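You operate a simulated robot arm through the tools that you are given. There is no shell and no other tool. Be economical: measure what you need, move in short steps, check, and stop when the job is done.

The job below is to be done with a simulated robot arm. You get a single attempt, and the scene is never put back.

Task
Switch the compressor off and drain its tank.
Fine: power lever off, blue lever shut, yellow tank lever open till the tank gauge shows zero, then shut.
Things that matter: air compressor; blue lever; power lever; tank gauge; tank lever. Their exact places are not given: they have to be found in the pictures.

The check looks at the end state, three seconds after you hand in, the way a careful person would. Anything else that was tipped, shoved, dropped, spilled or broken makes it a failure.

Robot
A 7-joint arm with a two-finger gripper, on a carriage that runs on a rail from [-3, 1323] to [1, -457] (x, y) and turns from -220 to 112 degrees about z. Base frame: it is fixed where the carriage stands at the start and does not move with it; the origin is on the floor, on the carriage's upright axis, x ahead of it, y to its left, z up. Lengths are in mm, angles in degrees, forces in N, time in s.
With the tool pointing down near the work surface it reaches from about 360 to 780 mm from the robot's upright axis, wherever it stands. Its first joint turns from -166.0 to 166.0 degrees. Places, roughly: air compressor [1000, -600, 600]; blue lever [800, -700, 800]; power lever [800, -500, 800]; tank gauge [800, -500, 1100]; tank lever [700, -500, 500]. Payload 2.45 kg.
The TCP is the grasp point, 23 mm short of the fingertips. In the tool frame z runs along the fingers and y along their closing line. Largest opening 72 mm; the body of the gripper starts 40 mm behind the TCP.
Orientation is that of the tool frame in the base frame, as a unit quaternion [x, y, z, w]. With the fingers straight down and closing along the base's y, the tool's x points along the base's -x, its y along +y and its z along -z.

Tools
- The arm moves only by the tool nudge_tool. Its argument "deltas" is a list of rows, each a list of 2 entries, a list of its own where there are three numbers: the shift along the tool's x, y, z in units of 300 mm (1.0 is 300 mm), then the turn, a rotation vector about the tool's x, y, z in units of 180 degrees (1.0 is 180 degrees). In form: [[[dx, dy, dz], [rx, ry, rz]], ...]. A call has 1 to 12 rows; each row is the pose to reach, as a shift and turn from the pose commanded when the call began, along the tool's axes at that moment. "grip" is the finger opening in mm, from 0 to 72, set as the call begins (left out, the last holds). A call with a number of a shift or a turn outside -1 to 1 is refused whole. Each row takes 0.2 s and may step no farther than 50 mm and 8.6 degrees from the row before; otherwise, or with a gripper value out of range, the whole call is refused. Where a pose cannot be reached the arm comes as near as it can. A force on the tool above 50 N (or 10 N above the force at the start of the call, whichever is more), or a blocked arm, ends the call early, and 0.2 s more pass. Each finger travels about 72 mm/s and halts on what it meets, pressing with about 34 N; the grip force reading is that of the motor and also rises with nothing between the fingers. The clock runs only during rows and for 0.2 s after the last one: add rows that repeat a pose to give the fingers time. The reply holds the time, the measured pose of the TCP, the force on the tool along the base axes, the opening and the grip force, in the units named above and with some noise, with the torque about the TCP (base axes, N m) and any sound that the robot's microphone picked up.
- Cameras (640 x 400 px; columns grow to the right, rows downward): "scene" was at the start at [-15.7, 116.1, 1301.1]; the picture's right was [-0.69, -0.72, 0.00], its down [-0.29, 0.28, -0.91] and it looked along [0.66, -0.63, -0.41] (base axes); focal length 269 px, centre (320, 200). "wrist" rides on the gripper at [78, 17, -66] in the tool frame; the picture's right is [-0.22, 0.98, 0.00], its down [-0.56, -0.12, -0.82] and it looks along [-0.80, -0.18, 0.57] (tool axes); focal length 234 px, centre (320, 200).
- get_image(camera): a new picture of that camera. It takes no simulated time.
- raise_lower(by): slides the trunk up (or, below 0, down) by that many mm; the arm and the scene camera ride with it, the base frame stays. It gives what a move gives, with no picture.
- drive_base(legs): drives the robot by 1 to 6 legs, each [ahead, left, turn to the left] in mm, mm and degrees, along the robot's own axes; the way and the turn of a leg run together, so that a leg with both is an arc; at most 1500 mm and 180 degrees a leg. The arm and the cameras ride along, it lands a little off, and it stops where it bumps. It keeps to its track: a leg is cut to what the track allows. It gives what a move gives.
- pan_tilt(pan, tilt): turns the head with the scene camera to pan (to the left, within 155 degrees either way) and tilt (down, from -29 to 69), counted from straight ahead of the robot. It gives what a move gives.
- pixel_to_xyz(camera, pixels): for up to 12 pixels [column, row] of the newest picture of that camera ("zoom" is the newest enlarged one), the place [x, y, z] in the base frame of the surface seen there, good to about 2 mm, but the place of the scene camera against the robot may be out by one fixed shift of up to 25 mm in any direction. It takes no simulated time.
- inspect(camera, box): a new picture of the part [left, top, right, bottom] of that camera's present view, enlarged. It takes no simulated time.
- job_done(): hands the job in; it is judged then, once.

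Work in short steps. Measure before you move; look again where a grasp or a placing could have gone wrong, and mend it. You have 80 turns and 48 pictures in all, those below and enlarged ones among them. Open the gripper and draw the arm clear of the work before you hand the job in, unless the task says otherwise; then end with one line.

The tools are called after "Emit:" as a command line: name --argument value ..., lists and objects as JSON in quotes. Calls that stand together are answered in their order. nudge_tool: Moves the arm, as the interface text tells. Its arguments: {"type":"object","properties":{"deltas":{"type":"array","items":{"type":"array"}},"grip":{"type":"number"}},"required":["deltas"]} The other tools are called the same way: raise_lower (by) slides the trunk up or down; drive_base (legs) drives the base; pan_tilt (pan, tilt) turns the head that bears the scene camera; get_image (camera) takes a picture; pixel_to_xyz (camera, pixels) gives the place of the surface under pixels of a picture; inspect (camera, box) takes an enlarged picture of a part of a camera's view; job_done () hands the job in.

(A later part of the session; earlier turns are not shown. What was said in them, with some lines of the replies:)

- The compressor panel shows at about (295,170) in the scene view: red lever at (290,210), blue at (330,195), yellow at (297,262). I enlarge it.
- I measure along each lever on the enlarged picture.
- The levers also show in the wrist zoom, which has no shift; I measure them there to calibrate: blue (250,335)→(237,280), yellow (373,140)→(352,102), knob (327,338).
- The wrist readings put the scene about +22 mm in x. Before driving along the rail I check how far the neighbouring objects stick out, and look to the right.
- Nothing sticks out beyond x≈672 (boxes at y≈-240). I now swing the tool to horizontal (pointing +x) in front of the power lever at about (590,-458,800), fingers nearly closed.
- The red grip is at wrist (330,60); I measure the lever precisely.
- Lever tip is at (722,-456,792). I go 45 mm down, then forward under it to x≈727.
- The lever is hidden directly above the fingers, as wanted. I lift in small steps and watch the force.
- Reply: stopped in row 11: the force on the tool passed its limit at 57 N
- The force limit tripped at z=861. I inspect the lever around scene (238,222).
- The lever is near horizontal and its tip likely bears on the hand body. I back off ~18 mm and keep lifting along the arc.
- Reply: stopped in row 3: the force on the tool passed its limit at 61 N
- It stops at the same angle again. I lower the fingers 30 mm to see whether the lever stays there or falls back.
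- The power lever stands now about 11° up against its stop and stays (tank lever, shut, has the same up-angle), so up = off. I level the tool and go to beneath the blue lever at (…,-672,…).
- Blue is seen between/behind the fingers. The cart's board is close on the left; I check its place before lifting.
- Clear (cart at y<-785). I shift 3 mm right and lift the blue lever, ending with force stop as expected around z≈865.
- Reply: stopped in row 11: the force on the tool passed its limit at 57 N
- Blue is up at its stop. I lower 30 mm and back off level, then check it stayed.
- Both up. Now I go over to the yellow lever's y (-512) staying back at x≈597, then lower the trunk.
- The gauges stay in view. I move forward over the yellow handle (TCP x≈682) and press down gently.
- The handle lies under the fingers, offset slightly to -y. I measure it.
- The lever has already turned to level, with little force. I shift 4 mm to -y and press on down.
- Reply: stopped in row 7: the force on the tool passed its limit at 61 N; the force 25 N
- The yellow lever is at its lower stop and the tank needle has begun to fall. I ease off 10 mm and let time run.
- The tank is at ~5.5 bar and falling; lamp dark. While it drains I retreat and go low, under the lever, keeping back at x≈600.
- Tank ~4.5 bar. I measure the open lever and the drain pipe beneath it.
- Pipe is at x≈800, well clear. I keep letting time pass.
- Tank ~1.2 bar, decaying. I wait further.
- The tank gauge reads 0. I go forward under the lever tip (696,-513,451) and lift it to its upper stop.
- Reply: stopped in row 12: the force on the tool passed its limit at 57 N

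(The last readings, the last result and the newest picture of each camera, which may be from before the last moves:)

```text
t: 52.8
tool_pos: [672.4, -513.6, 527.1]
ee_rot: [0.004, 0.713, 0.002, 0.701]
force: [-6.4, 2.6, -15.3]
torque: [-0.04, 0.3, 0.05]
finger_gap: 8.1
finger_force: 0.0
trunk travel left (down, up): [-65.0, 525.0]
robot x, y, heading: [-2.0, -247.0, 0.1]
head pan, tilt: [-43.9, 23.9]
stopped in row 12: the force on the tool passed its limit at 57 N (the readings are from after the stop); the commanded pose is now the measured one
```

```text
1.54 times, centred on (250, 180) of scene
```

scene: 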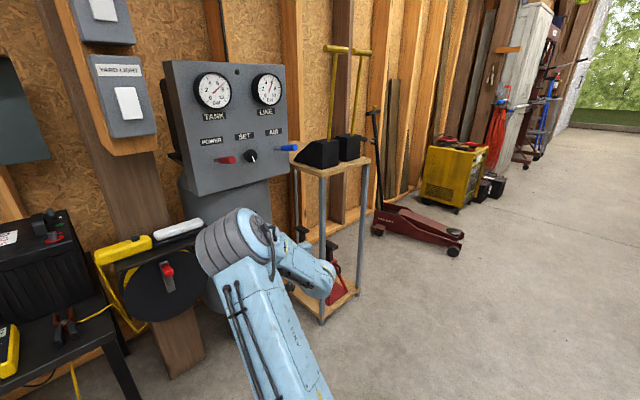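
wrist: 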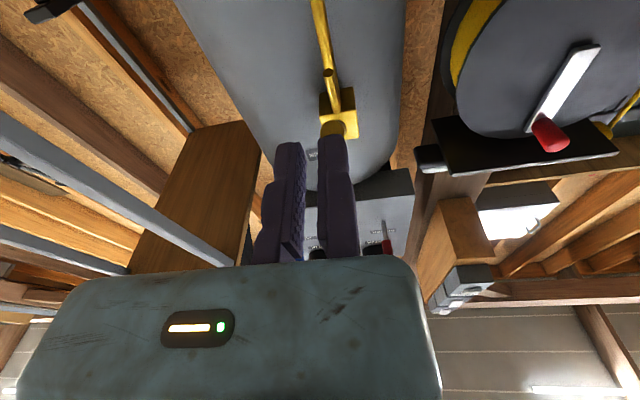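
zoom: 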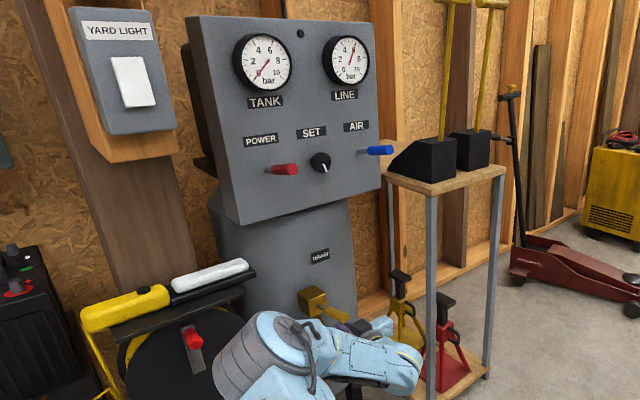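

The yellow lever is up at its stop (57 N at z=527 as predicted). I lower clear, draw back, and check.

Emit:
nudge_tool --deltas '[[[0.05, 0, 0], [0, 0, 0]], [[0.11, 0, 0], [0, 0, 0]], [[0.16, 0, -0.1], [0, 0, 0]], [[0.16, 0, -0.25], [0, 0, 0]], [[0.16, 0, -0.4], [0, 0, 0]], [[0.16, 0, -0.55], [0, 0, 0]]]' --grip 8

Emit:
inspect --camera "scene" --box '[150, 50, 350, 310]'

Emit:
get_image --camera "wrist"

```text
t: 54.2
tool_pos: [508.9, -512.7, 484.8]
ee_rot: [0.006, 0.71, 0.002, 0.705]
force: [-1.0, -1.2, -3.5]
torque: [0.1, -0.25, 0.03]
finger_gap: 7.7
finger_force: 0.1
trunk travel left (down, up): [-65.0, 525.0]
robot x, y, heading: [0.9, -249.3, 0.3]
head pan, tilt: [-43.9, 23.9]
```

```text
1.54 times, centred on (250, 180) of scene
```

zoom: 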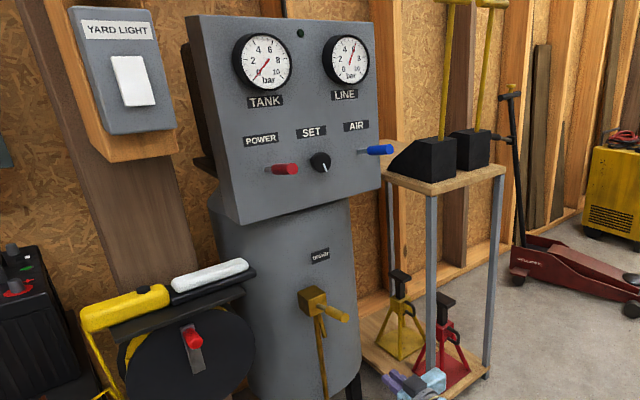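

```text
15 pictures are left
```

wrist: 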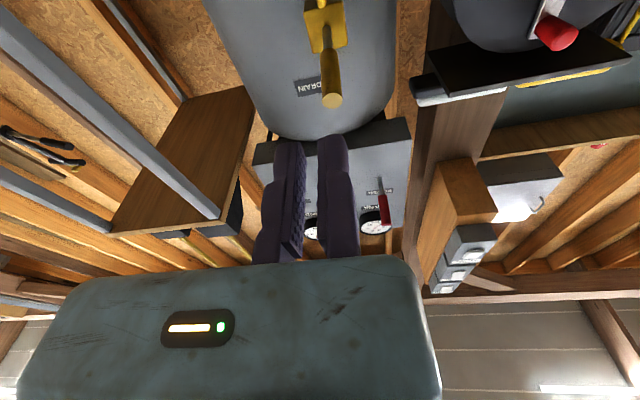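

I compare the levers' angles with the start (yellow was 697→546, 661→554 in scene coordinates).

Emit:
pixel_to_xyz --camera "zoom" --pixels '[[326, 308], [335, 312], [343, 317], [270, 170], [283, 169], [294, 169], [364, 152], [375, 150], [387, 149]]'

Emit:
pixel_to_xyz --camera "wrist" --pixels '[[328, 40], [330, 65], [332, 85], [333, 100]]'

Emit:
nudge_tool --deltas '[[[0, 0, -0.1], [0, 0, 0]], [[0, 0, -0.2], [0, 0, 0]], [[0, 0, -0.2], [0, 0, 0]], [[0, 0, -0.2], [0, 0, 0]], [[0, 0, -0.2], [0, 0, 0]], [[0, 0, -0.2], [0, 0, 0]]]' --grip 70

Emit:
inspect --camera "scene" --box '[180, 50, 300, 125]'

```text
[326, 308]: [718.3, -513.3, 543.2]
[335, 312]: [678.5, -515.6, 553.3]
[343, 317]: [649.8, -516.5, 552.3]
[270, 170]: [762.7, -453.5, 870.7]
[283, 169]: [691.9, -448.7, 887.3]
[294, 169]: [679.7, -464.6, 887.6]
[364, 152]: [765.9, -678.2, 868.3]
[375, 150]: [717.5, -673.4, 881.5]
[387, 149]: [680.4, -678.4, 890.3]
```

```text
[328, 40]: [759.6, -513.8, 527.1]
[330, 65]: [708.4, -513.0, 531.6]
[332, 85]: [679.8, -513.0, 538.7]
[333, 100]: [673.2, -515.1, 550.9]
```

```text
t: 55.6
tool_pos: [478.3, -514.4, 485.5]
ee_rot: [0.003, 0.71, 0.002, 0.704]
force: [-0.2, -0.5, -0.5]
torque: [-0.01, 0.0, 0.03]
finger_gap: 70.2
finger_force: 0.0
out of reach, approached as far as the arm can: row 2, 3, 4, 5, 6
trunk travel left (down, up): [-65.0, 525.0]
robot x, y, heading: [-2.1, -251.5, 0.3]
head pan, tilt: [-43.9, 23.9]
```

```text
5.33 times, centred on (240, 88) of scene
```

zoom: 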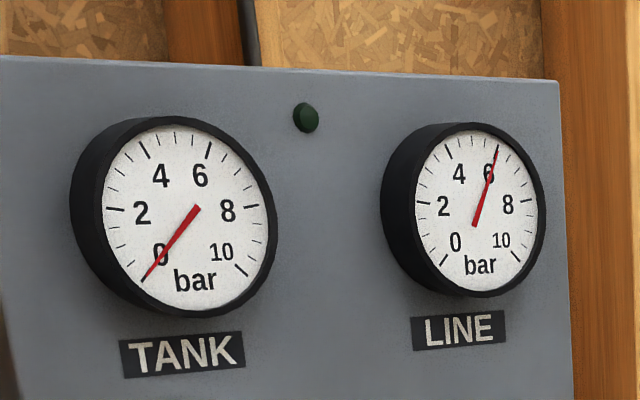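

All three levers are up at their stops, the tank gauge reads 0, the lamp is dark even with an empty tank, and the gripper is open and clear. I hand in.

Emit:
job_done

```text
The job is handed in.
```

The power lever is off, the blue lever is shut, and the tank is drained to zero with its yellow lever shut again. I took "up" as off and shut from how the levers behaved, since the panel doesn't mark it; the line gauge still shows about 6 bar.
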